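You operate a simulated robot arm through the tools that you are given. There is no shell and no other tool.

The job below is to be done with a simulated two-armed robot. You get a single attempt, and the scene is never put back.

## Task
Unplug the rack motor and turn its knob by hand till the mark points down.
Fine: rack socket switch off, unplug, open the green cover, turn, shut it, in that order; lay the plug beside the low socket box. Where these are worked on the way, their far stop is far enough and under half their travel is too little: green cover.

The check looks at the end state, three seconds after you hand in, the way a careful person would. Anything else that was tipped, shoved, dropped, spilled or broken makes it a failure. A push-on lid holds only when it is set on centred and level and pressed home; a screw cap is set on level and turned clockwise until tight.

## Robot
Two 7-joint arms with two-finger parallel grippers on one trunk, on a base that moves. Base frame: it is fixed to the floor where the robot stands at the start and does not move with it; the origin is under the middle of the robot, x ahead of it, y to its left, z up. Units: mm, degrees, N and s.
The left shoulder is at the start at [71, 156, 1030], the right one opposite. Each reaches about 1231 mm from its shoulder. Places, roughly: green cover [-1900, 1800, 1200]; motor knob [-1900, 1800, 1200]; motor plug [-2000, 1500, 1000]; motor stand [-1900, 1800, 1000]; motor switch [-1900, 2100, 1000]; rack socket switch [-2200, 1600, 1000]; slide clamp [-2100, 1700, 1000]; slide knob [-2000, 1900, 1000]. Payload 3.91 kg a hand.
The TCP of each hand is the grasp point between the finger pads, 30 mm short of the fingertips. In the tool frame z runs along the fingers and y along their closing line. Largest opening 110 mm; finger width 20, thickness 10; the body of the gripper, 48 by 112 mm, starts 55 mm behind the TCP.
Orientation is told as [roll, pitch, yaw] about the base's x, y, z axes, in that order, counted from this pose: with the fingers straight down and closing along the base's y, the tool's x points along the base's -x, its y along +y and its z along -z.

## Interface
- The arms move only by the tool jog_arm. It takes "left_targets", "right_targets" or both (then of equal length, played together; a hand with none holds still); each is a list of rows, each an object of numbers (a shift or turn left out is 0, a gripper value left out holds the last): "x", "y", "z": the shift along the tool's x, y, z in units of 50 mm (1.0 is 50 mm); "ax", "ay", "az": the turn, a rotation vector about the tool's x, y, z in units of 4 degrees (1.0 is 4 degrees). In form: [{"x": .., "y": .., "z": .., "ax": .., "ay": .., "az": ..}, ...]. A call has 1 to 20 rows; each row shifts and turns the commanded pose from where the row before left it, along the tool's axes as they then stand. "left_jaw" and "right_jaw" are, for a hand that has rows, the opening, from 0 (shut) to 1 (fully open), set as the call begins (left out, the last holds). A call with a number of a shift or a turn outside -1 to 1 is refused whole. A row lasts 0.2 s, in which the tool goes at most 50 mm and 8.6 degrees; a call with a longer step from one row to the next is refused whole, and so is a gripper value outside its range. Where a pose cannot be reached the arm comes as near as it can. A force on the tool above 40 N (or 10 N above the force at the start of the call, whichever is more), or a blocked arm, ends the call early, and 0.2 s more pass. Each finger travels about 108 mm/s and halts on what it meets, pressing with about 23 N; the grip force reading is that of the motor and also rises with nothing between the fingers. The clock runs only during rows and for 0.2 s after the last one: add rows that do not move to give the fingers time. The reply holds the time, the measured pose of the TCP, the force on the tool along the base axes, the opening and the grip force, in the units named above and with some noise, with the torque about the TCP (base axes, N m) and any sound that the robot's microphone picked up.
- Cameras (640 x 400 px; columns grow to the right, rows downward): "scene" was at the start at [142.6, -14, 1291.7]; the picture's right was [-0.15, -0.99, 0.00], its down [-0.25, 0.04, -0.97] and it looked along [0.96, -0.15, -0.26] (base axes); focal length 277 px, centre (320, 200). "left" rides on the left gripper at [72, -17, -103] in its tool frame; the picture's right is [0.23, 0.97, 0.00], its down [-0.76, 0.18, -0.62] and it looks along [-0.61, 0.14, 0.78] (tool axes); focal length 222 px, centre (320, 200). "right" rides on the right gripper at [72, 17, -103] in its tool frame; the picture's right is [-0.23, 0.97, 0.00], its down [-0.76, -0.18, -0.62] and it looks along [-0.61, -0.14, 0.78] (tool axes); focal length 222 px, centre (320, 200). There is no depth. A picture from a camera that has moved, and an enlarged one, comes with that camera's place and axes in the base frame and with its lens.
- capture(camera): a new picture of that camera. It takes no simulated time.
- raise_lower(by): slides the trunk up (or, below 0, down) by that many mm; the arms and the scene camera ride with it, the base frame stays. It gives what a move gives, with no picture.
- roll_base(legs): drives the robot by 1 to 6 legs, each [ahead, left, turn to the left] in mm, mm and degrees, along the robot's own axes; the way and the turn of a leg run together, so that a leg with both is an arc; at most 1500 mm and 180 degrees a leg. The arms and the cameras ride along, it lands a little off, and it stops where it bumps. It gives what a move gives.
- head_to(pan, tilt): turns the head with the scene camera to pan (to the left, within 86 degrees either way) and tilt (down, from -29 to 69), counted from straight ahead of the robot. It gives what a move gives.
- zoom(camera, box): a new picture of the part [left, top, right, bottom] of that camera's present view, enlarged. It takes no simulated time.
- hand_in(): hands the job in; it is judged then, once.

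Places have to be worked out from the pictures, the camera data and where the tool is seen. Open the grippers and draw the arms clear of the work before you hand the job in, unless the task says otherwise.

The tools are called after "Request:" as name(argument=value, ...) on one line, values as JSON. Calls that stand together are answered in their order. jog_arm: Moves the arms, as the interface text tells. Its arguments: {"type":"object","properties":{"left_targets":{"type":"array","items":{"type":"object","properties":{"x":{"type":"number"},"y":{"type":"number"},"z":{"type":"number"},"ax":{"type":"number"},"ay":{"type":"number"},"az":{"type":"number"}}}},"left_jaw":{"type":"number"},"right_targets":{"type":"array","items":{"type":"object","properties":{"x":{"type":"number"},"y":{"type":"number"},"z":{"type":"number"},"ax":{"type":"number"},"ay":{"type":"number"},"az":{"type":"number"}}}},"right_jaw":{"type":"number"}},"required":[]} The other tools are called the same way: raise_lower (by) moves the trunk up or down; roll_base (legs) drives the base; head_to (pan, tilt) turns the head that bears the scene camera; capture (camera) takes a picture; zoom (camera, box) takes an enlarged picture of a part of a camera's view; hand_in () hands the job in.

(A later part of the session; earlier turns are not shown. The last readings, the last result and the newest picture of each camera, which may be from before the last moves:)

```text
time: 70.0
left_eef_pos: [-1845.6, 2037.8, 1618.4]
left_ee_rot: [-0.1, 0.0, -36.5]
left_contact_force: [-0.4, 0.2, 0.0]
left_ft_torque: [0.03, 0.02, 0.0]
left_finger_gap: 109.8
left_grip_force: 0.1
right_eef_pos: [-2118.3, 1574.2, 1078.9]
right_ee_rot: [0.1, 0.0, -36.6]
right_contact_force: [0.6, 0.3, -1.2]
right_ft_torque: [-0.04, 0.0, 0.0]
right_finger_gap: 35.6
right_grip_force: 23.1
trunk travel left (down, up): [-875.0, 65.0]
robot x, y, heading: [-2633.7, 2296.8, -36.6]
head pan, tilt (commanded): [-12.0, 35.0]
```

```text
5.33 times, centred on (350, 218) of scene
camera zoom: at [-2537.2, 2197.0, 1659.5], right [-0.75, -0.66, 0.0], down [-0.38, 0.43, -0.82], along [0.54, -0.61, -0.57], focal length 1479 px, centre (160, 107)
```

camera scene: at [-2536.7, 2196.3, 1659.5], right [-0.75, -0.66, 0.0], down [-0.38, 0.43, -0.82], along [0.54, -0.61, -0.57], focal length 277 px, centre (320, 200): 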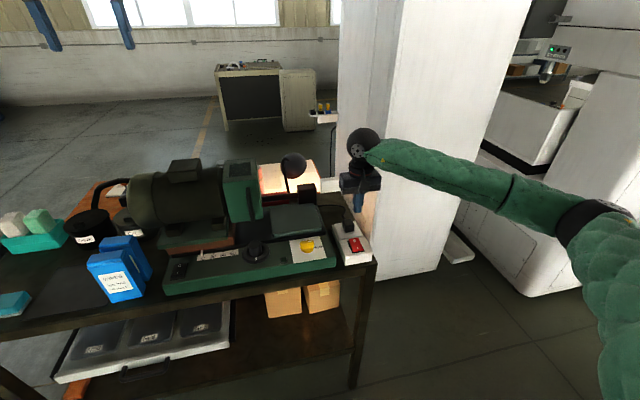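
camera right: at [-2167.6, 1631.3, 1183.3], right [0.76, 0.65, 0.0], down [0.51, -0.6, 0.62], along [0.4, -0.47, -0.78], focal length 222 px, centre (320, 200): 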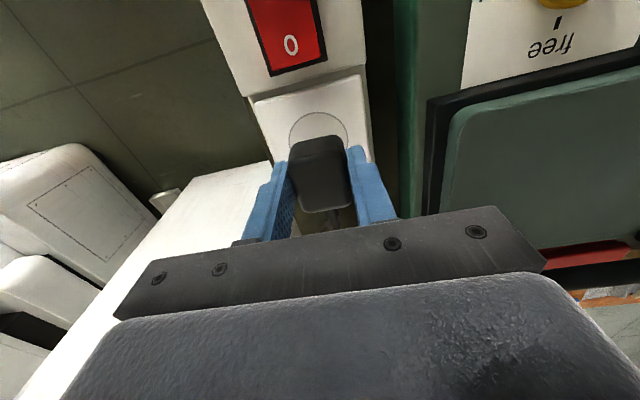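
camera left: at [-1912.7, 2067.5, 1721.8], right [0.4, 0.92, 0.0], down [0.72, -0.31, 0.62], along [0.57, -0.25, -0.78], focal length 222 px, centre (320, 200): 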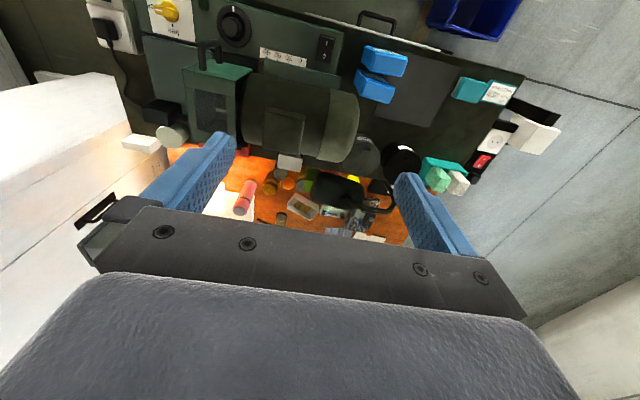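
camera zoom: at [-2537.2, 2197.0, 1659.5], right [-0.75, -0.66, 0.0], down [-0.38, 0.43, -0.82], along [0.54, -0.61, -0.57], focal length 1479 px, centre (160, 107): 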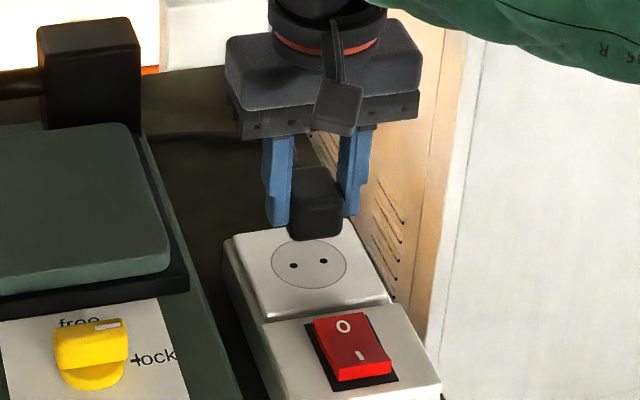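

The plug is out of the socket (pins and holes visible). I lift a little, carry it about 100 mm past the box over the free bench area, and tilt the hand 45° so that the plug will come to lie; then look.

Request:
jog_arm(right_targets=[{"z": -0.6}, {"x": -0.7}, {"x": -0.7}, {"x": -0.6}, {"ay": -1}, {"ay": -1}, {"ay": -1}, {"ay": -1}, {"ay": -1}, {"ay": -1}, {"ay": -1}, {"ay": -1}, {"ay": -1}, {"ay": -1}, {"ay": -1}, {"ay": -1}, {}])

Request:
capture(camera="right")

Request:
zoom(camera="scene", box=[270, 150, 410, 250])

Request:
zoom(camera="left", box=[60, 0, 300, 150])

```text
time: 73.6
left_eef_pos: [-1846.1, 2036.9, 1619.1]
left_ee_rot: [0.0, -0.1, -36.6]
left_contact_force: [0.3, -0.2, 0.1]
left_ft_torque: [0.01, 0.01, 0.0]
left_finger_gap: 110.0
left_grip_force: 0.0
right_eef_pos: [-2037.9, 1514.6, 1109.5]
right_ee_rot: [0.2, -47.9, -36.7]
right_contact_force: [0.7, 0.4, -0.4]
right_ft_torque: [0.04, 0.01, 0.02]
right_finger_gap: 35.3
right_grip_force: 22.8
trunk travel left (down, up): [-875.0, 65.0]
robot x, y, heading: [-2636.2, 2291.3, -36.6]
head pan, tilt (commanded): [-12.0, 35.0]
```

```text
taken
camera right: at [-2129.5, 1602.7, 1124.7], right [0.7, 0.69, 0.17], down [-0.07, -0.17, 0.98], along [0.71, -0.7, -0.07], focal length 222 px, centre (320, 200)
```

right: 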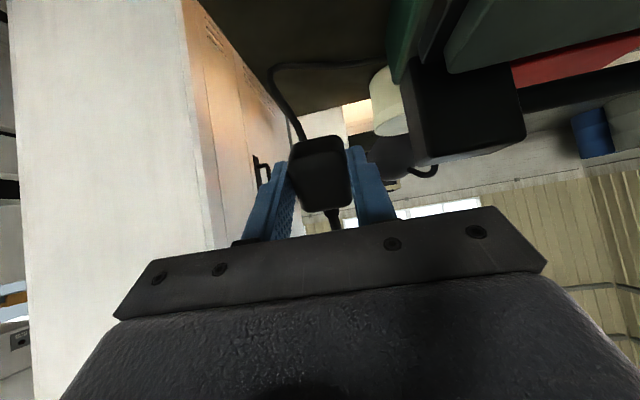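

```text
4.00 times, centred on (340, 200) of scene
camera zoom: at [-2536.8, 2196.7, 1659.5], right [-0.75, -0.66, 0.0], down [-0.38, 0.43, -0.82], along [0.54, -0.61, -0.57], focal length 1109 px, centre (240, 200)
```

zoom: 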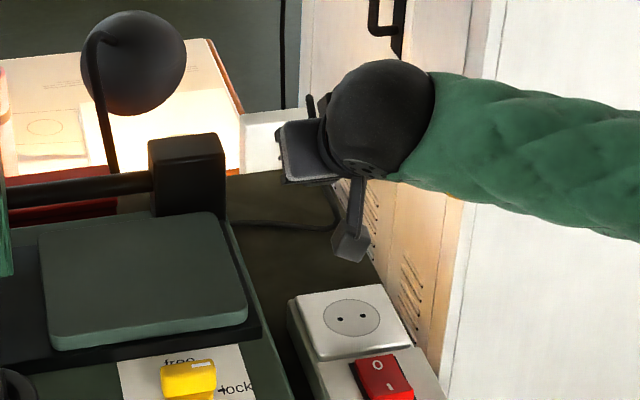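

```text
2.67 times, centred on (180, 75) of left
camera zoom: at [-1912.6, 2068.1, 1721.9], right [0.4, 0.92, 0.0], down [0.72, -0.31, 0.62], along [0.57, -0.25, -0.78], focal length 592 px, centre (693, 533)
```

zoom: 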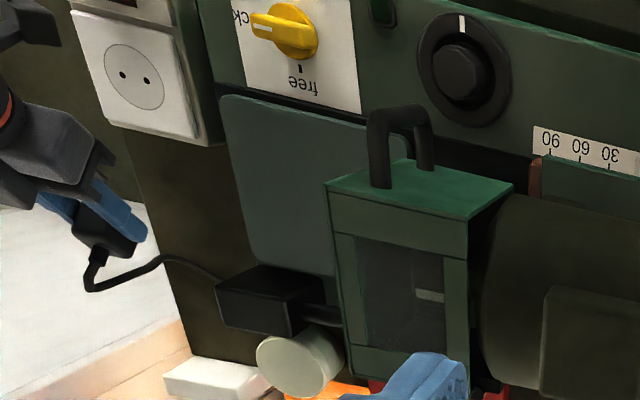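

The plug hangs tilted in the hand with its cord on top, over the free bench strip past the box. I lower it straight down toward the bench top (z≈955), finishing in small steps.

Request:
jog_arm(right_targets=[{"x": 0.63, "z": 0.57}, {"x": 0.63, "z": 0.57}, {"x": 0.06, "z": 0.054}, {"x": 0.06, "z": 0.054}, {}])

Request:
capture(camera="right")

Request:
zoom(camera="left", box=[0, 0, 240, 150])

```text
time: 74.8
left_eef_pos: [-1845.6, 2036.1, 1619.8]
left_ee_rot: [0.0, 0.1, -36.6]
left_contact_force: [-0.8, -0.2, -0.5]
left_ft_torque: [0.01, -0.02, -0.02]
left_finger_gap: 110.0
left_grip_force: 0.0
right_eef_pos: [-2036.8, 1515.0, 1015.0]
right_ee_rot: [0.2, -47.7, -36.7]
right_contact_force: [0.6, -0.8, -0.8]
right_ft_torque: [0.03, 0.0, 0.0]
right_finger_gap: 35.5
right_grip_force: 23.2
trunk travel left (down, up): [-875.0, 65.0]
robot x, y, heading: [-2635.2, 2289.9, -36.4]
head pan, tilt (commanded): [-12.0, 35.0]
```

```text
taken
camera right: at [-2128.6, 1603.4, 1030.9], right [0.7, 0.69, 0.17], down [-0.07, -0.17, 0.98], along [0.71, -0.7, -0.08], focal length 222 px, centre (320, 200)
```

right: 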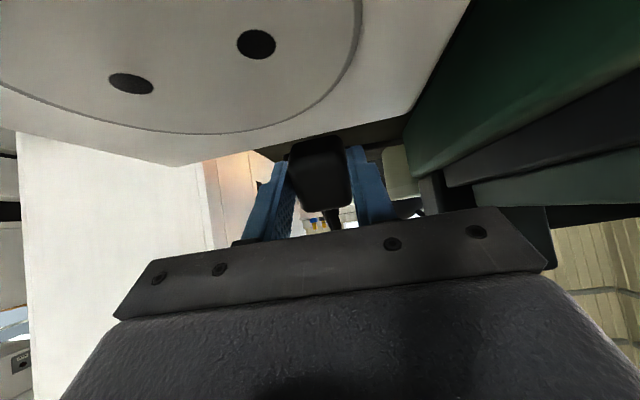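

```text
2.67 times, centred on (120, 75) of left
camera zoom: at [-1912.5, 2067.8, 1721.7], right [0.4, 0.92, 0.0], down [0.72, -0.31, 0.62], along [0.57, -0.25, -0.78], focal length 592 px, centre (853, 533)
```

zoom: 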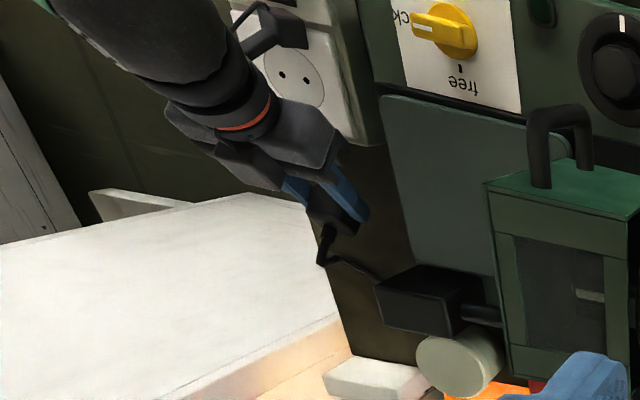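

The hand's camera is only ~20 mm above the socket plate, so I reduce the tilt to about 35° (camera rises to z≈1045) before lowering further.

Request:
jog_arm(right_targets=[{"ay": 1}, {"ay": 1}, {"ay": 1}, {"ay": 0.2}, {"x": 0.046, "z": 0.065}, {"x": 0.046, "z": 0.065}, {}])

Request:
capture(camera="right")

Request:
zoom(camera="left", box=[60, 0, 220, 100])

```text
time: 76.4
left_eef_pos: [-1844.3, 2037.1, 1617.1]
left_ee_rot: [0.0, -0.1, -36.6]
left_contact_force: [-0.1, -0.7, 0.1]
left_ft_torque: [0.0, -0.03, 0.01]
left_finger_gap: 110.0
left_grip_force: 0.1
right_eef_pos: [-2037.7, 1514.7, 1007.9]
right_ee_rot: [0.1, -35.1, -36.6]
right_contact_force: [-0.6, 0.6, -0.5]
right_ft_torque: [-0.02, 0.01, 0.0]
right_finger_gap: 35.6
right_grip_force: 22.7
trunk travel left (down, up): [-875.0, 65.0]
robot x, y, heading: [-2633.8, 2290.4, -36.5]
head pan, tilt (commanded): [-12.0, 35.0]
```

```text
taken
camera right: at [-2124.4, 1599.6, 1051.1], right [0.73, 0.67, 0.13], down [0.11, -0.3, 0.95], along [0.68, -0.68, -0.29], focal length 222 px, centre (320, 200)
```

right: 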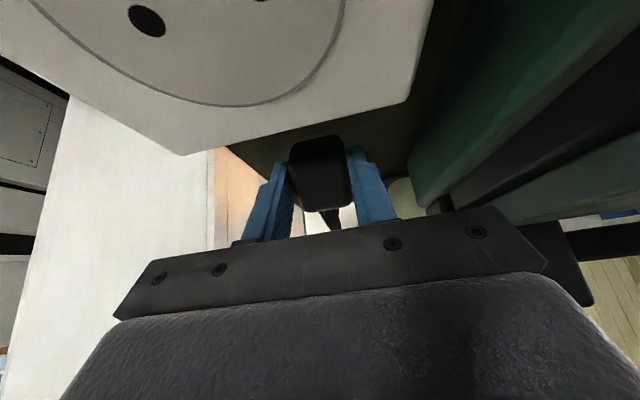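

```text
4.00 times, centred on (140, 50) of left
camera zoom: at [-1912.7, 2068.0, 1721.9], right [0.4, 0.92, 0.0], down [0.72, -0.31, 0.62], along [0.57, -0.25, -0.78], focal length 888 px, centre (1040, 800)
```

zoom: 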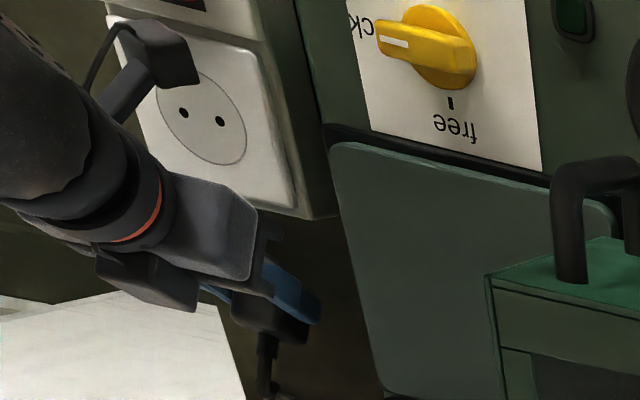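

Still no contact at TCP z 1008. I keep lowering in 3 mm steps until the pins touch the bench.

Request:
jog_arm(right_targets=[{"x": 0.0344, "z": 0.049}, {"x": 0.0344, "z": 0.049}, {"x": 0.0344, "z": 0.049}, {}])

```text
time: 77.4
left_eef_pos: [-1845.8, 2038.5, 1620.1]
left_ee_rot: [-0.1, -0.1, -36.6]
left_contact_force: [-0.8, -0.2, -0.2]
left_ft_torque: [0.0, -0.03, -0.04]
left_finger_gap: 109.9
left_grip_force: 0.0
right_eef_pos: [-2036.8, 1514.8, 1002.1]
right_ee_rot: [0.1, -35.3, -36.7]
right_contact_force: [0.8, -4.3, 16.0]
right_ft_torque: [-0.31, -0.09, -0.06]
right_finger_gap: 35.5
right_grip_force: 22.8
trunk travel left (down, up): [-875.0, 65.0]
robot x, y, heading: [-2637.6, 2294.8, -36.4]
head pan, tilt (commanded): [-12.0, 35.0]
```

Pins touch the bench (16 N up at TCP z 1002). I ease up 1 mm and open the fingers moderately to let the plug settle.

Request:
jog_arm(right_targets=[{"x": -0.014, "z": -0.02}, {}, {}, {}], right_jaw=0.6)

Request:
capture(camera="right")

Request:
zoom(camera="left", box=[60, 0, 220, 100])

```text
time: 78.4
left_eef_pos: [-1845.4, 2038.2, 1619.1]
left_ee_rot: [-0.1, 0.1, -36.6]
left_contact_force: [-0.5, -0.8, 0.4]
left_ft_torque: [-0.01, 0.01, 0.0]
left_finger_gap: 109.9
left_grip_force: 0.0
right_eef_pos: [-2038.0, 1513.8, 1000.0]
right_ee_rot: [0.1, -35.0, -36.7]
right_contact_force: [0.3, -0.1, -0.8]
right_ft_torque: [0.0, 0.0, 0.02]
right_finger_gap: 66.1
right_grip_force: 0.1
trunk travel left (down, up): [-875.0, 65.0]
robot x, y, heading: [-2632.7, 2296.0, -36.7]
head pan, tilt (commanded): [-12.0, 35.0]
```

```text
taken
camera right: at [-2123.9, 1599.5, 1043.2], right [0.73, 0.67, 0.13], down [0.11, -0.3, 0.95], along [0.68, -0.68, -0.29], focal length 222 px, centre (320, 200)
```

right: 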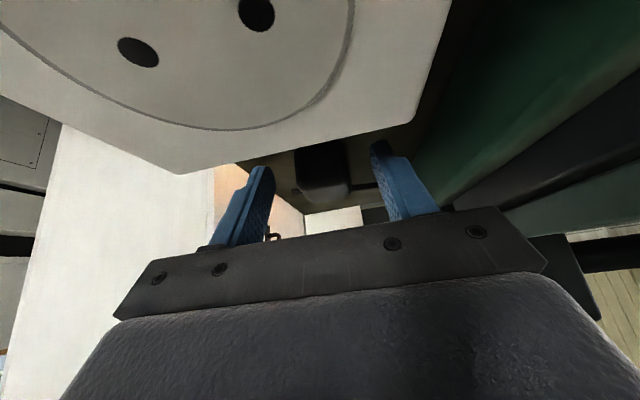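

```text
4.00 times, centred on (140, 50) of left
camera zoom: at [-1912.6, 2068.0, 1721.8], right [0.4, 0.92, 0.0], down [0.72, -0.31, 0.62], along [0.57, -0.25, -0.78], focal length 888 px, centre (1040, 800)
```

zoom: 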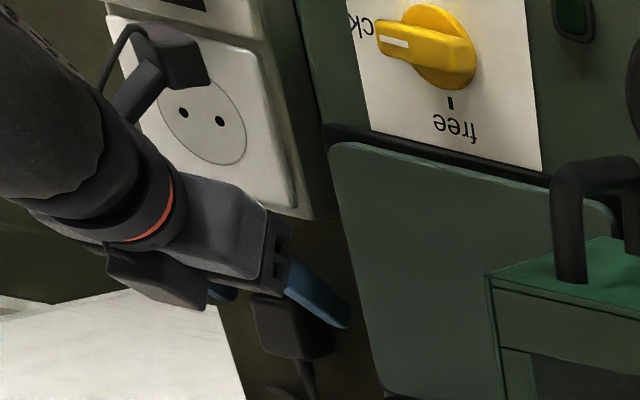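

The plug has settled on the bench just past the box. I withdraw the hand up and back along its fingers, then straighten it.

Request:
jog_arm(right_targets=[{"z": -0.6}, {"z": -1}, {"z": -1}, {"z": -1}, {"z": -1}, {"ay": 1}, {"ay": 1}, {"ay": 1}, {"ay": 1}, {"ay": 1}, {"ay": 1}, {"ay": 1}, {"ay": 1}, {"ay": 0.75}, {"z": -1}])

Request:
capture(camera="right")

Request:
zoom(camera="left", box=[60, 0, 220, 100])

Request:
zoom(camera="scene", box=[200, 130, 400, 255])

```text
time: 81.6
left_eef_pos: [-1845.4, 2038.1, 1619.6]
left_ee_rot: [-0.1, 0.0, -36.6]
left_contact_force: [-0.5, -0.2, 1.0]
left_ft_torque: [-0.01, 0.01, 0.02]
left_finger_gap: 110.0
left_grip_force: 0.0
right_eef_pos: [-2143.4, 1593.3, 1238.8]
right_ee_rot: [0.2, -0.1, -36.6]
right_contact_force: [-0.6, 0.9, 0.2]
right_ft_torque: [0.0, 0.02, 0.04]
right_finger_gap: 65.9
right_grip_force: 0.0
trunk travel left (down, up): [-875.0, 65.0]
robot x, y, heading: [-2639.5, 2292.2, -36.7]
head pan, tilt (commanded): [-12.0, 35.0]
```

```text
taken
camera right: at [-2193.0, 1650.9, 1342.7], right [0.76, 0.65, 0.0], down [0.5, -0.6, 0.62], along [0.4, -0.48, -0.78], focal length 222 px, centre (320, 200)
```

right: 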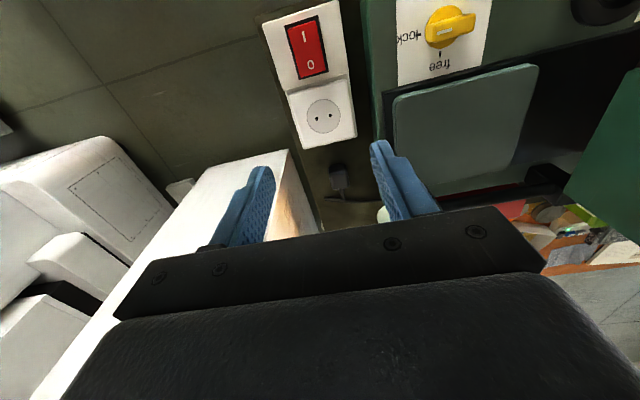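

```text
4.00 times, centred on (140, 50) of left
camera zoom: at [-1913.2, 2069.5, 1722.3], right [0.4, 0.92, 0.0], down [0.72, -0.31, 0.62], along [0.57, -0.25, -0.78], focal length 888 px, centre (1040, 800)
```

zoom: 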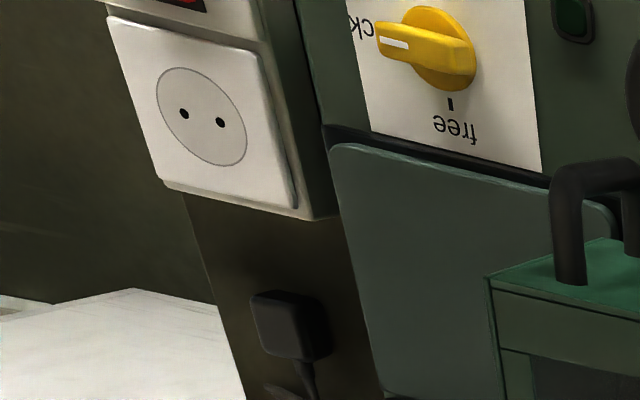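

```text
3.20 times, centred on (300, 192) of scene
camera zoom: at [-2537.4, 2198.0, 1659.5], right [-0.75, -0.66, 0.0], down [-0.38, 0.43, -0.82], along [0.54, -0.61, -0.57], focal length 887 px, centre (384, 224)
```

zoom: 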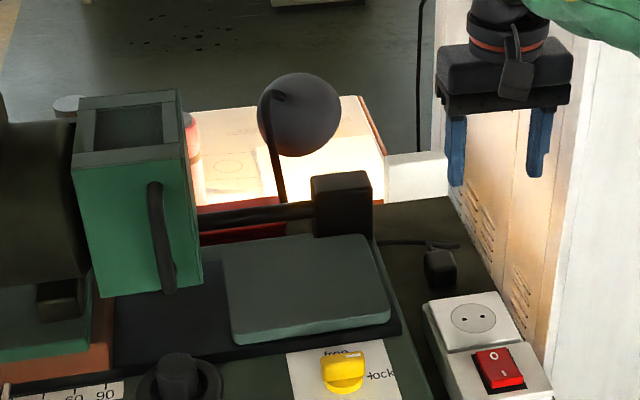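

The plug lies right by the box. Now the green cover: from the views it is a box ≈95 (along bench) ×140×147 mm, near-top corner ≈(-1950,1798,1250), with a vertical handle on the near face. I zoom in to find its hinge.

Request:
zoom(camera="scene", box=[200, 145, 280, 230])

Request:
zoom(camera="left", box=[170, 30, 290, 150])

Request:
zoom(camera="right", box=[520, 40, 640, 240])

```text
4.71 times, centred on (240, 188) of scene
camera zoom: at [-2537.4, 2198.0, 1659.5], right [-0.75, -0.66, 0.0], down [-0.38, 0.43, -0.82], along [0.54, -0.61, -0.57], focal length 1305 px, centre (696, 259)
```

zoom: 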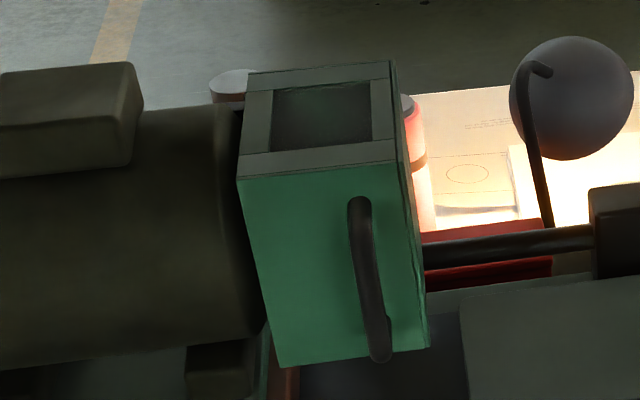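

```text
3.33 times, centred on (230, 90) of left
camera zoom: at [-1913.2, 2069.5, 1722.3], right [0.4, 0.92, 0.0], down [0.72, -0.31, 0.62], along [0.57, -0.25, -0.78], focal length 740 px, centre (620, 567)
```

zoom: 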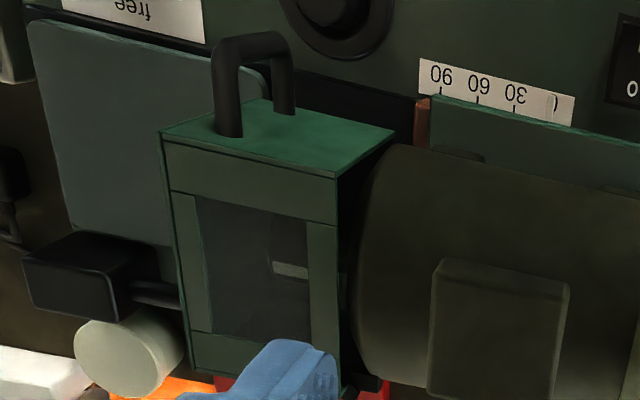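

```text
2.00 times, centred on (580, 140) of right
camera zoom: at [-2193.0, 1650.9, 1342.7], right [0.76, 0.65, 0.0], down [0.5, -0.6, 0.62], along [0.4, -0.48, -0.78], focal length 444 px, centre (-200, 320)
```

zoom: 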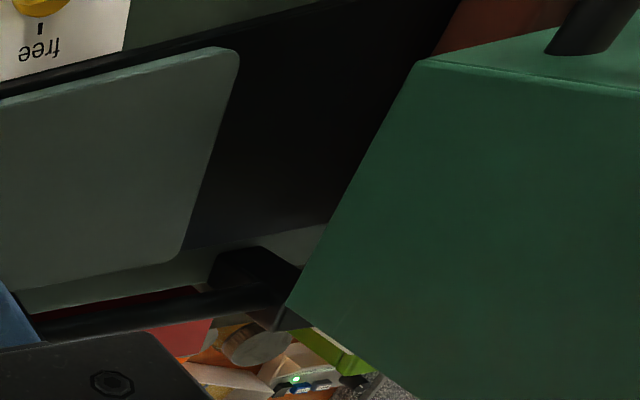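

The near face looks like a separate door plate (thin edge line, handle close to its free -v edge, so hinge probably at the motor-side vertical edge). I zoom harder through the window and at the plate edges.

Request:
zoom(camera="left", box=[194, 50, 254, 110])

Request:
zoom(camera="scene", box=[224, 150, 264, 195])

Request:
zoom(camera="right", box=[580, 40, 640, 100])

```text
6.67 times, centred on (224, 80) of left
camera zoom: at [-1913.2, 2069.5, 1722.3], right [0.4, 0.92, 0.0], down [0.72, -0.31, 0.62], along [0.57, -0.25, -0.78], focal length 1481 px, centre (960, 1000)
```

zoom: 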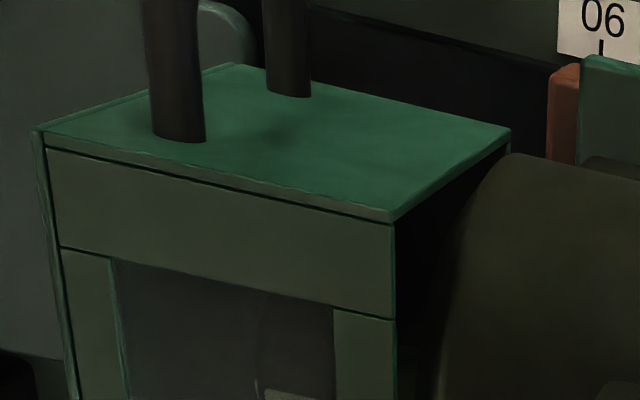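

```text
8.89 times, centred on (244, 172) of scene
camera zoom: at [-2537.4, 2198.0, 1659.5], right [-0.75, -0.66, 0.0], down [-0.38, 0.43, -0.82], along [0.54, -0.61, -0.57], focal length 2465 px, centre (996, 444)
```

zoom: 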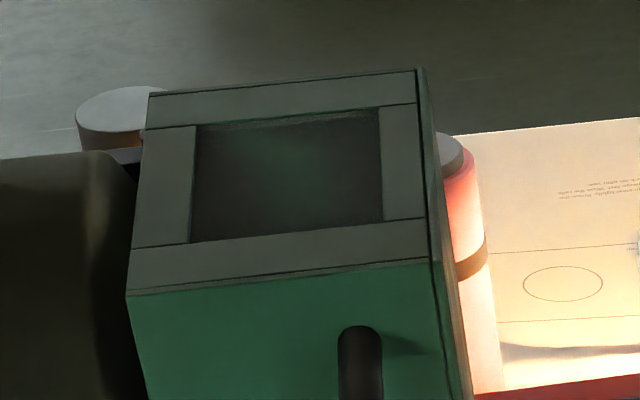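

```text
6.67 times, centred on (610, 70) of right
camera zoom: at [-2193.0, 1650.9, 1342.7], right [0.76, 0.65, 0.0], down [0.5, -0.6, 0.62], along [0.4, -0.48, -0.78], focal length 1481 px, centre (-1613, 1067)
```

zoom: 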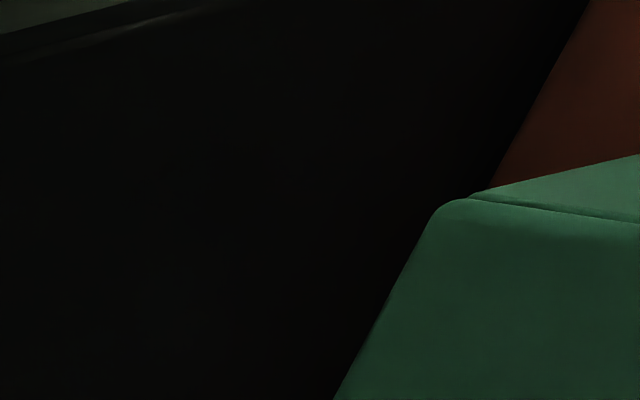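

Request:
zoom(camera="left", box=[190, 95, 262, 145])

Request:
zoom(camera="scene", box=[215, 190, 275, 235])

```text
8.00 times, centred on (226, 120) of left
camera zoom: at [-1913.2, 2069.5, 1722.3], right [0.4, 0.92, 0.0], down [0.72, -0.31, 0.62], along [0.57, -0.25, -0.78], focal length 1777 px, centre (1072, 840)
```

zoom: 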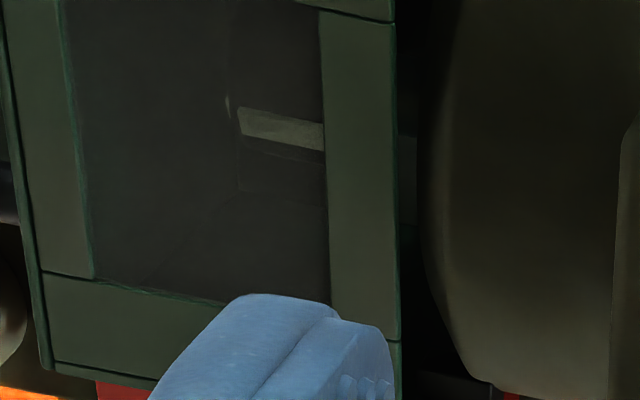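

```text
8.89 times, centred on (245, 212) of scene
camera zoom: at [-2537.4, 2198.0, 1659.5], right [-0.75, -0.66, 0.0], down [-0.38, 0.43, -0.82], along [0.54, -0.61, -0.57], focal length 2465 px, centre (987, 89)
```

zoom: 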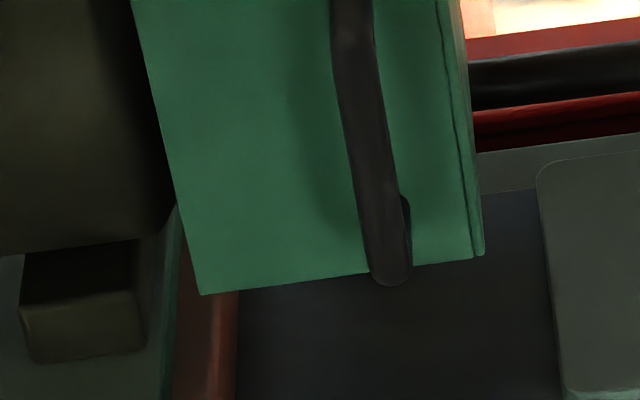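

I need to see the far side to find the hinge. I turn the left hand (high above everything) to the right by 80° so its camera looks along the motor toward the cover.

Request:
jog_arm(left_targets=[{"az": 1}, {"az": 1}, {"az": 1}, {"az": 1}, {"az": 1}, {"az": 1}, {"az": 1}, {"az": 1}, {"az": 1}, {"az": 1}, {"az": 1}, {"az": 1}, {"az": 1}, {"az": 1}, {"az": 1}, {"az": 1}, {"az": 1}, {"az": 1}, {"az": 1}, {"az": 1}])

Request:
capture(camera="left")

```text
time: 85.8
left_eef_pos: [-2120.7, 2028.4, 1557.8]
left_ee_rot: [0.0, 0.0, -116.2]
left_contact_force: [-0.1, 0.0, 0.2]
left_ft_torque: [0.0, -0.02, -0.01]
left_finger_gap: 110.3
left_grip_force: 0.0
left hand out of reach, approached as far as the arm can: row 11, 12, 13, 14, 15, 16, 17, 18, 19, 20
right_eef_pos: [-2144.4, 1591.5, 1238.7]
right_ee_rot: [0.0, -0.2, -36.5]
right_contact_force: [1.0, 0.0, -1.1]
right_ft_torque: [0.0, -0.01, -0.03]
right_finger_gap: 65.9
right_grip_force: 0.0
trunk travel left (down, up): [-875.0, 65.0]
robot x, y, heading: [-2637.5, 2292.9, -36.8]
head pan, tilt (commanded): [-12.0, 35.0]
```

```text
taken
camera left: at [-2102.9, 2101.9, 1660.8], right [0.97, -0.23, 0.0], down [-0.18, -0.76, 0.62], along [-0.14, -0.61, -0.78], focal length 222 px, centre (320, 200)
```

left: 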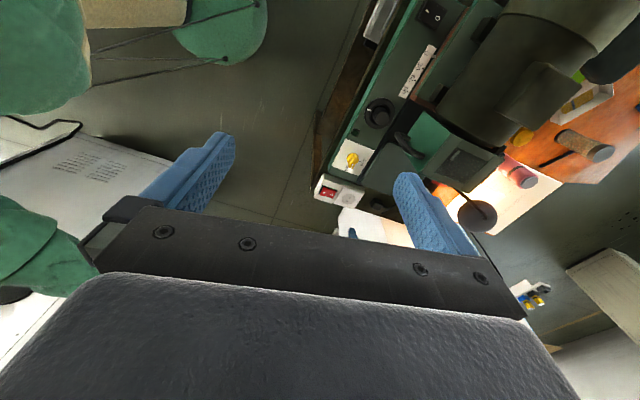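

Request:
zoom(camera="left", box=[360, 80, 520, 200])

Request:
zoom(camera="left", box=[400, 110, 500, 185])

```text
3.33 times, centred on (440, 140) of left
camera zoom: at [-2102.9, 2101.9, 1660.8], right [0.97, -0.23, 0.0], down [-0.18, -0.76, 0.62], along [-0.14, -0.61, -0.78], focal length 740 px, centre (-80, 400)
```

zoom: 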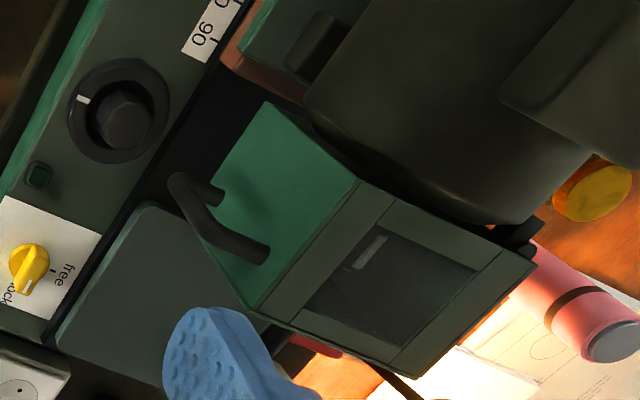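

```text
5.33 times, centred on (450, 148) of left
camera zoom: at [-2102.9, 2101.9, 1660.8], right [0.97, -0.23, 0.0], down [-0.18, -0.76, 0.62], along [-0.14, -0.61, -0.78], focal length 1185 px, centre (-373, 480)
```

zoom: 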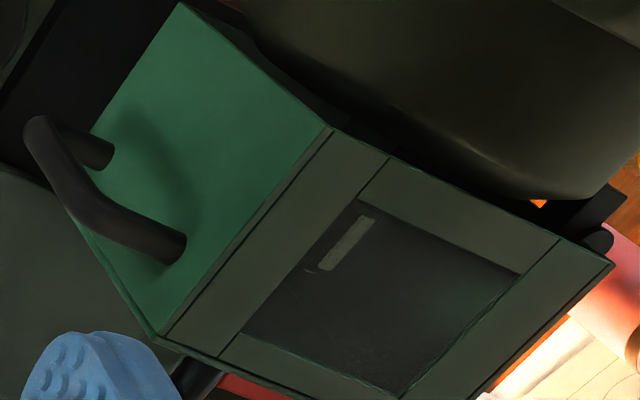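

Now it is clear: a black hinge barrel with bracket sits at the far motor-side vertical edge of the cover, so the whole box swings about a vertical axis there, the handle moving away from the motor (robot's right) and then to the far side. I turn the left hand back first.

Request:
jog_arm(left_targets=[{"az": -1}, {"az": -1}, {"az": -1}, {"az": -1}, {"az": -1}, {"az": -1}, {"az": -1}, {"az": -1}, {"az": -1}, {"az": -1}, {"az": -1}, {"az": -1}, {"az": -1}, {"az": -1}, {"az": -1}, {"az": -1}, {"az": -1}, {"az": -1}, {"az": -1}, {"az": -1}])

Request:
capture(camera="scene")

```text
time: 90.0
left_eef_pos: [-2120.9, 2028.6, 1559.0]
left_ee_rot: [0.0, 0.0, -36.6]
left_contact_force: [-0.4, 0.3, -0.3]
left_ft_torque: [0.0, 0.0, 0.0]
left_finger_gap: 109.9
left_grip_force: 0.1
right_eef_pos: [-2143.5, 1592.7, 1239.5]
right_ee_rot: [0.1, 0.0, -36.5]
right_contact_force: [0.2, 0.2, -0.6]
right_ft_torque: [0.0, 0.0, 0.03]
right_finger_gap: 66.0
right_grip_force: 0.1
trunk travel left (down, up): [-875.0, 65.0]
robot x, y, heading: [-2635.0, 2295.9, -36.7]
head pan, tilt (commanded): [-12.0, 35.0]
```

```text
taken
camera scene: at [-2537.1, 2196.7, 1659.5], right [-0.75, -0.66, 0.0], down [-0.38, 0.43, -0.82], along [0.54, -0.61, -0.57], focal length 277 px, centre (320, 200)
```

scene: 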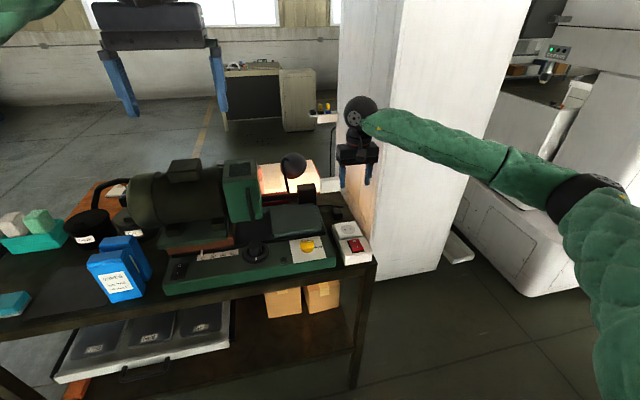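

Request:
zoom(camera="left", box=[160, 100, 400, 250])

Request:
zoom(camera="scene", box=[210, 150, 290, 225])

```text
2.67 times, centred on (280, 175) of left
camera zoom: at [-2187.7, 2059.1, 1661.0], right [0.4, 0.92, 0.0], down [0.72, -0.31, 0.62], along [0.57, -0.25, -0.78], focal length 592 px, centre (427, 267)
```

zoom: 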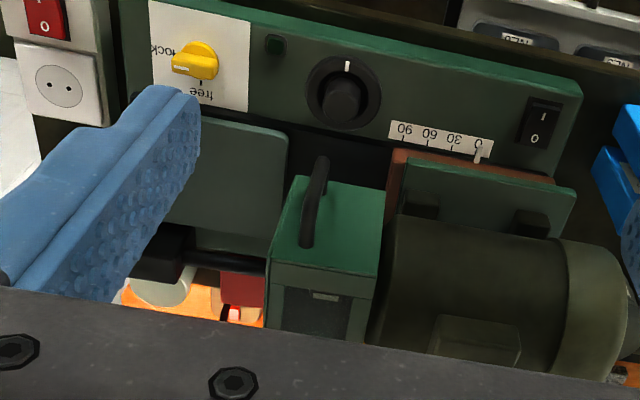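

```text
5.33 times, centred on (250, 188) of scene
camera zoom: at [-2537.1, 2196.7, 1659.5], right [-0.75, -0.66, 0.0], down [-0.38, 0.43, -0.82], along [0.54, -0.61, -0.57], focal length 1479 px, centre (693, 267)
```

zoom: 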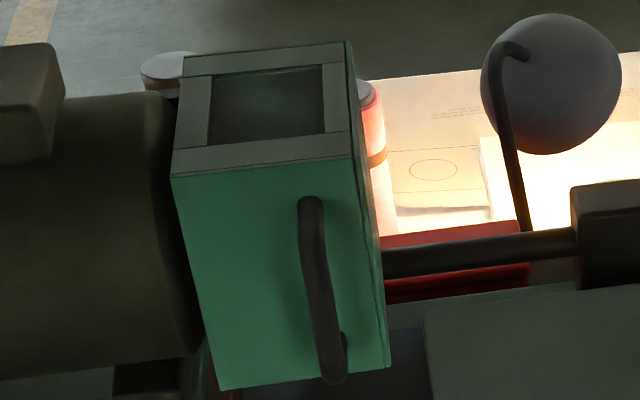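

Handle bar estimate: ≈24–40 mm off the near face, robot-frame u≈812, v≈45, spanning z≈1124–1227; hinge at about u≈990, v≈112. I raise the right hand, close it, and bring it over the motor side of the handle to check the position from the cameras.

Request:
jog_arm(right_targets=[{"z": -0.8}, {"z": -0.8}, {"y": 1}, {"y": 1}, {"y": 1}, {"y": 1}, {"y": 1}, {"y": 1}, {"y": 0.6}, {}], right_jaw=0)

Request:
zoom(camera="left", box=[160, 60, 400, 250])

Request:
zoom(camera="scene", box=[200, 130, 300, 225])

Request:
capture(camera="right")

```text
time: 92.2
left_eef_pos: [-2120.6, 2028.6, 1558.4]
left_ee_rot: [0.0, 0.1, -36.5]
left_contact_force: [0.7, 0.3, -0.4]
left_ft_torque: [0.0, 0.01, 0.02]
left_finger_gap: 110.1
left_grip_force: 0.0
right_eef_pos: [-1948.6, 1857.8, 1320.4]
right_ee_rot: [0.1, 0.0, -36.6]
right_contact_force: [-0.1, -0.8, 0.4]
right_ft_torque: [0.01, 0.0, 0.03]
right_finger_gap: 0.0
right_grip_force: 22.8
trunk travel left (down, up): [-875.0, 65.0]
robot x, y, heading: [-2637.4, 2296.2, -36.6]
head pan, tilt (commanded): [-12.0, 35.0]
```

```text
2.11 times, centred on (280, 155) of left
camera zoom: at [-2188.1, 2058.6, 1661.1], right [0.4, 0.92, 0.0], down [0.72, -0.31, 0.62], along [0.57, -0.25, -0.78], focal length 468 px, centre (404, 295)
```

zoom: 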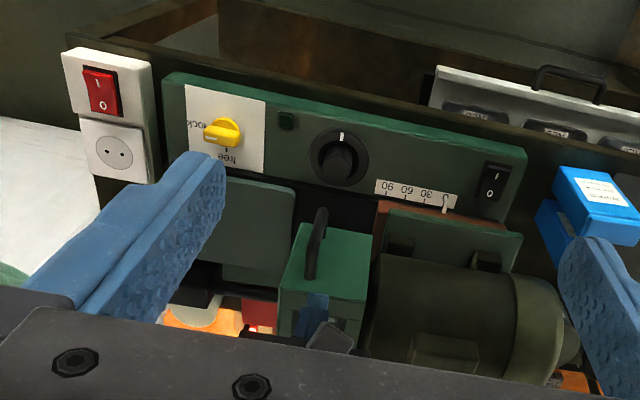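

```text
4.21 times, centred on (250, 178) of scene
camera zoom: at [-2537.6, 2196.0, 1659.5], right [-0.75, -0.66, 0.0], down [-0.38, 0.43, -0.82], along [0.54, -0.61, -0.57], focal length 1167 px, centre (615, 295)
```

zoom: 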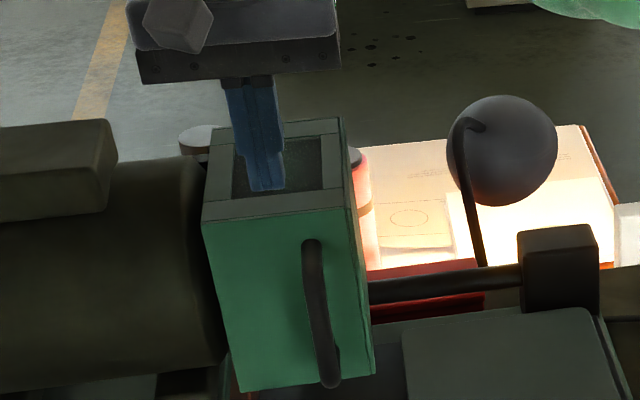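

```text
taken
camera right: at [-1998.0, 1915.6, 1423.5], right [0.76, 0.65, 0.0], down [0.5, -0.6, 0.62], along [0.4, -0.47, -0.78], focal length 222 px, centre (320, 200)
```

right: 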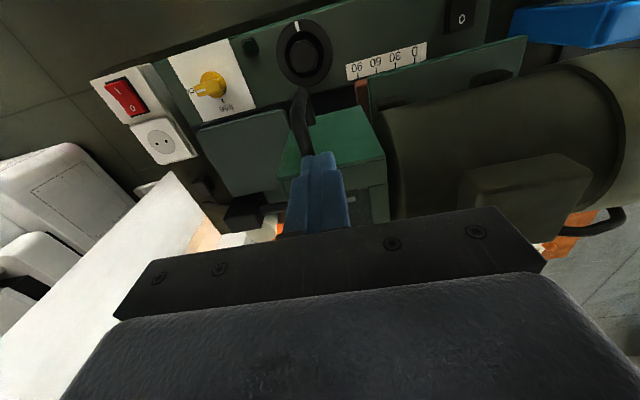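

Request:
zoom(camera="right", box=[250, 70, 410, 230])

```text
2.50 times, centred on (330, 150) of right
camera zoom: at [-1998.0, 1915.6, 1423.5], right [0.76, 0.65, 0.0], down [0.5, -0.6, 0.62], along [0.4, -0.47, -0.78], focal length 555 px, centre (295, 325)
```

zoom: 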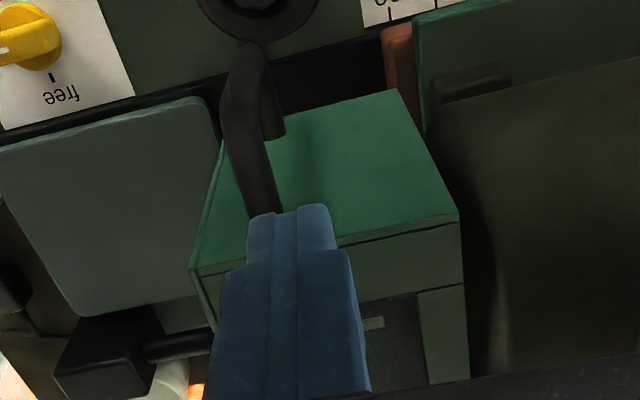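

From the right-hand camera the bar sits at u≈798, v≈40 (z≈1130–1220), about 45 mm off the face. I shift the closed fingers 16 mm toward me and lower them to the motor side of the bar (tips ≈1178).

Request:
jog_arm(right_targets=[{"x": 0.33, "y": 0.04}, {"z": 0.8}, {"z": 0.8}, {"z": 0.4}, {"z": 0.24}, {}], right_jaw=0)

Request:
zoom(camera="right", box=[250, 70, 410, 230])

Request:
zoom(camera="scene", box=[200, 130, 300, 225])

```text
time: 93.6
left_eef_pos: [-2119.4, 2028.8, 1558.2]
left_ee_rot: [-0.1, 0.0, -36.6]
left_contact_force: [-0.2, -0.1, 0.8]
left_ft_torque: [0.01, 0.03, 0.05]
left_finger_gap: 109.9
left_grip_force: 0.0
right_eef_pos: [-1960.0, 1868.5, 1207.3]
right_ee_rot: [0.1, 0.0, -36.7]
right_contact_force: [1.6, 0.9, -1.6]
right_ft_torque: [-0.04, 0.02, 0.05]
right_finger_gap: 0.0
right_grip_force: 22.7
trunk travel left (down, up): [-875.0, 65.0]
robot x, y, heading: [-2637.6, 2289.1, -36.6]
head pan, tilt (commanded): [-12.0, 35.0]
```

```text
2.50 times, centred on (330, 150) of right
camera zoom: at [-2009.9, 1926.8, 1310.4], right [0.76, 0.65, 0.0], down [0.5, -0.6, 0.62], along [0.4, -0.48, -0.78], focal length 555 px, centre (295, 325)
```

zoom: 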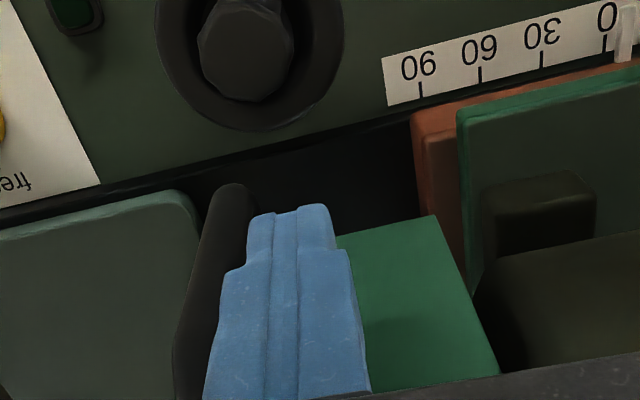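

```text
4.21 times, centred on (250, 178) of scene
camera zoom: at [-2536.7, 2197.0, 1659.4], right [-0.75, -0.66, 0.0], down [-0.38, 0.43, -0.82], along [0.54, -0.61, -0.57], focal length 1167 px, centre (615, 295)
```

zoom: 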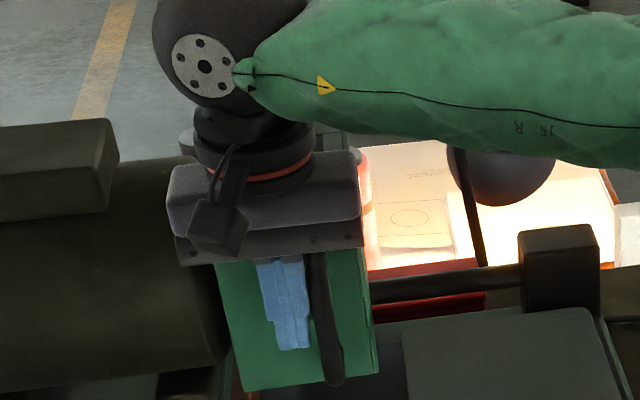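

The closed fingers sit right against the motor side of the handle bar. I push it along the computed arc in small steps (to about 20° first) and check force and motion.

Request:
jog_arm(right_targets=[{"x": -0.06, "y": -0.15}, {"x": -0.06, "y": -0.16}, {"x": -0.12, "y": -0.31}, {"x": -0.16, "y": -0.28}, {"x": -0.17, "y": -0.28}, {}], right_jaw=0)

Request:
zoom(camera="right", box=[210, 50, 450, 230])

Request:
zoom(camera="scene", box=[200, 130, 300, 225])

```text
time: 95.0
left_eef_pos: [-2118.9, 2029.3, 1557.6]
left_ee_rot: [-0.1, 0.0, -36.5]
left_contact_force: [-0.1, -0.3, 0.4]
left_ft_torque: [0.02, -0.02, 0.02]
left_finger_gap: 110.1
left_grip_force: 0.0
right_eef_pos: [-1972.2, 1804.9, 1205.6]
right_ee_rot: [0.1, -0.1, -36.6]
right_contact_force: [0.7, -0.3, 0.0]
right_ft_torque: [0.0, 0.0, -0.02]
right_finger_gap: 0.1
right_grip_force: 23.3
trunk travel left (down, up): [-875.0, 65.0]
robot x, y, heading: [-2634.5, 2291.2, -36.8]
head pan, tilt (commanded): [-12.0, 35.0]
```

```text
2.22 times, centred on (330, 140) of right
camera zoom: at [-2021.2, 1862.3, 1309.3], right [0.76, 0.65, 0.0], down [0.5, -0.6, 0.62], along [0.4, -0.47, -0.78], focal length 494 px, centre (298, 333)
```

zoom: 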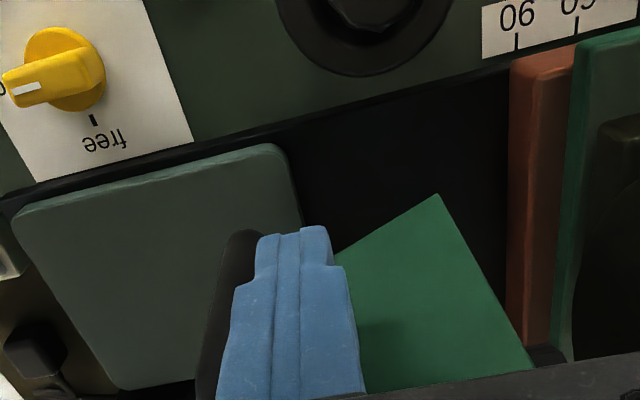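

```text
4.21 times, centred on (250, 178) of scene
camera zoom: at [-2536.8, 2197.2, 1659.5], right [-0.75, -0.66, 0.0], down [-0.38, 0.43, -0.82], along [0.54, -0.61, -0.57], focal length 1167 px, centre (615, 295)
```

zoom: 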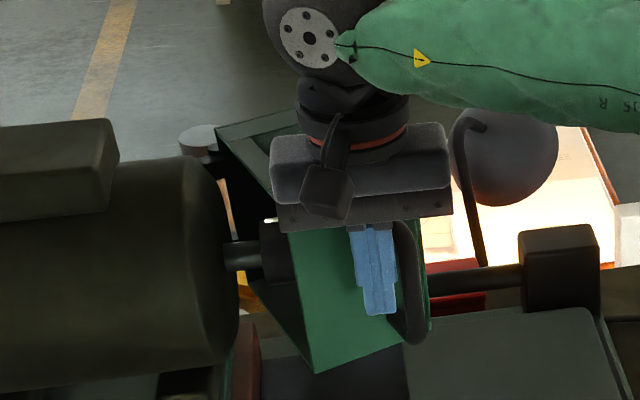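

The cover swings exactly as expected about the far motor-side hinge, with negligible force. I continue along the arc to about 80°.

Request:
jog_arm(right_targets=[{"x": -0.242, "y": -0.3}, {"x": -0.242, "y": -0.3}, {"x": -0.295, "y": -0.25}, {"x": -0.295, "y": -0.25}, {"x": -0.324, "y": -0.19}, {"x": -0.324, "y": -0.18}, {"x": -0.343, "y": -0.115}, {"x": -0.343, "y": -0.11}, {"x": -0.352, "y": -0.048}, {"x": -0.352, "y": -0.048}, {"x": -0.349, "y": 0.013}, {"x": -0.349, "y": 0.013}, {}], right_jaw=0)

Request:
zoom(camera="right", box=[210, 20, 450, 230])

Request:
zoom(camera="scene", box=[190, 110, 330, 225])

```text
time: 97.8
left_eef_pos: [-2121.3, 2027.3, 1558.5]
left_ee_rot: [0.1, 0.0, -36.7]
left_contact_force: [-0.7, -0.5, 0.2]
left_ft_torque: [-0.01, -0.01, 0.03]
left_finger_gap: 110.1
left_grip_force: 0.1
right_eef_pos: [-1871.5, 1621.6, 1206.2]
right_ee_rot: [0.0, 0.0, -36.6]
right_contact_force: [-0.4, -1.2, -0.3]
right_ft_torque: [-0.04, -0.02, 0.02]
right_finger_gap: 0.0
right_grip_force: 23.6
trunk travel left (down, up): [-875.0, 65.0]
robot x, y, heading: [-2635.2, 2292.3, -36.5]
head pan, tilt (commanded): [-12.0, 35.0]
```

```text
1.90 times, centred on (330, 125) of right
camera zoom: at [-1920.5, 1678.0, 1310.4], right [0.76, 0.65, 0.0], down [0.5, -0.6, 0.62], along [0.4, -0.47, -0.78], focal length 423 px, centre (301, 343)
```

zoom: 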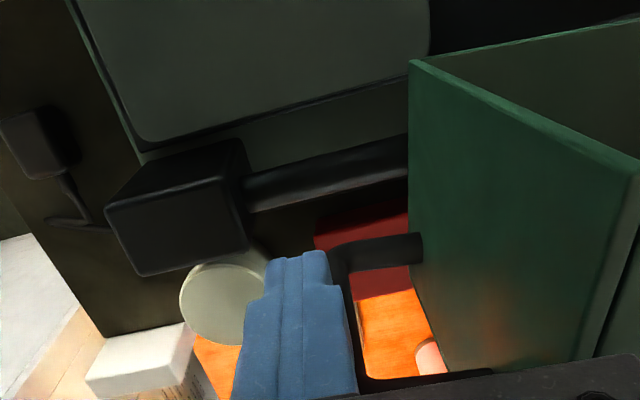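

```text
3.48 times, centred on (260, 168) of scene
camera zoom: at [-2537.4, 2196.4, 1659.5], right [-0.75, -0.66, 0.0], down [-0.38, 0.43, -0.82], along [0.54, -0.61, -0.57], focal length 964 px, centre (529, 313)
```

zoom: 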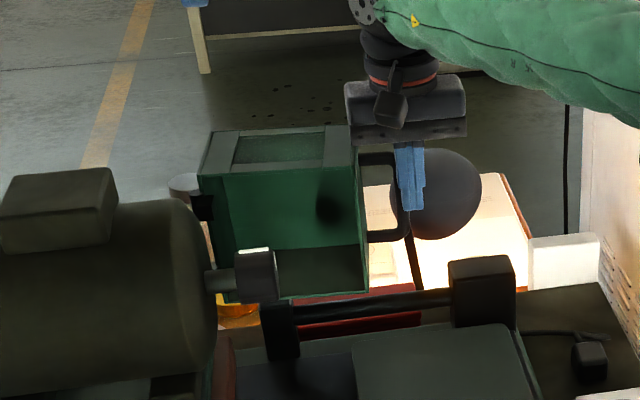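

The cover is about 85° open and the knob with a white mark on top is visible. I push gently on to about 100° to gain room, watching the force.

Request:
jog_arm(right_targets=[{"x": -0.336, "y": 0.071}, {"x": -0.336, "y": 0.071}, {"x": -0.313, "y": 0.123}, {"x": -0.313, "y": 0.123}, {}], right_jaw=0)

Request:
zoom(camera="scene", box=[190, 110, 330, 225])

```text
time: 98.7
left_eef_pos: [-2121.7, 2030.1, 1559.4]
left_ee_rot: [-0.1, -0.1, -36.5]
left_contact_force: [0.2, 0.0, -0.9]
left_ft_torque: [-0.01, 0.02, 0.0]
left_finger_gap: 110.1
left_grip_force: 0.1
right_eef_pos: [-1824.4, 1604.2, 1207.8]
right_ee_rot: [0.0, 0.4, -36.6]
right_contact_force: [-19.6, 9.6, 10.6]
right_ft_torque: [-0.04, -0.23, 0.24]
right_finger_gap: 0.1
right_grip_force: 23.0
trunk travel left (down, up): [-875.0, 65.0]
robot x, y, heading: [-2636.1, 2295.2, -36.6]
head pan, tilt (commanded): [-12.0, 35.0]
stopped in row 4 (right hand): the force on the tool passed its limit at 75 N (the readings are from after the stop); the commanded pose is now the measured one
```

```text
3.48 times, centred on (260, 168) of scene
camera zoom: at [-2539.2, 2198.5, 1659.9], right [-0.75, -0.66, 0.0], down [-0.38, 0.43, -0.82], along [0.54, -0.62, -0.57], focal length 964 px, centre (529, 313)
```

zoom: 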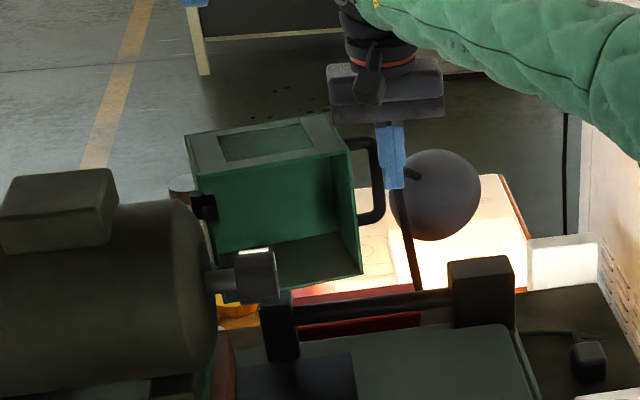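

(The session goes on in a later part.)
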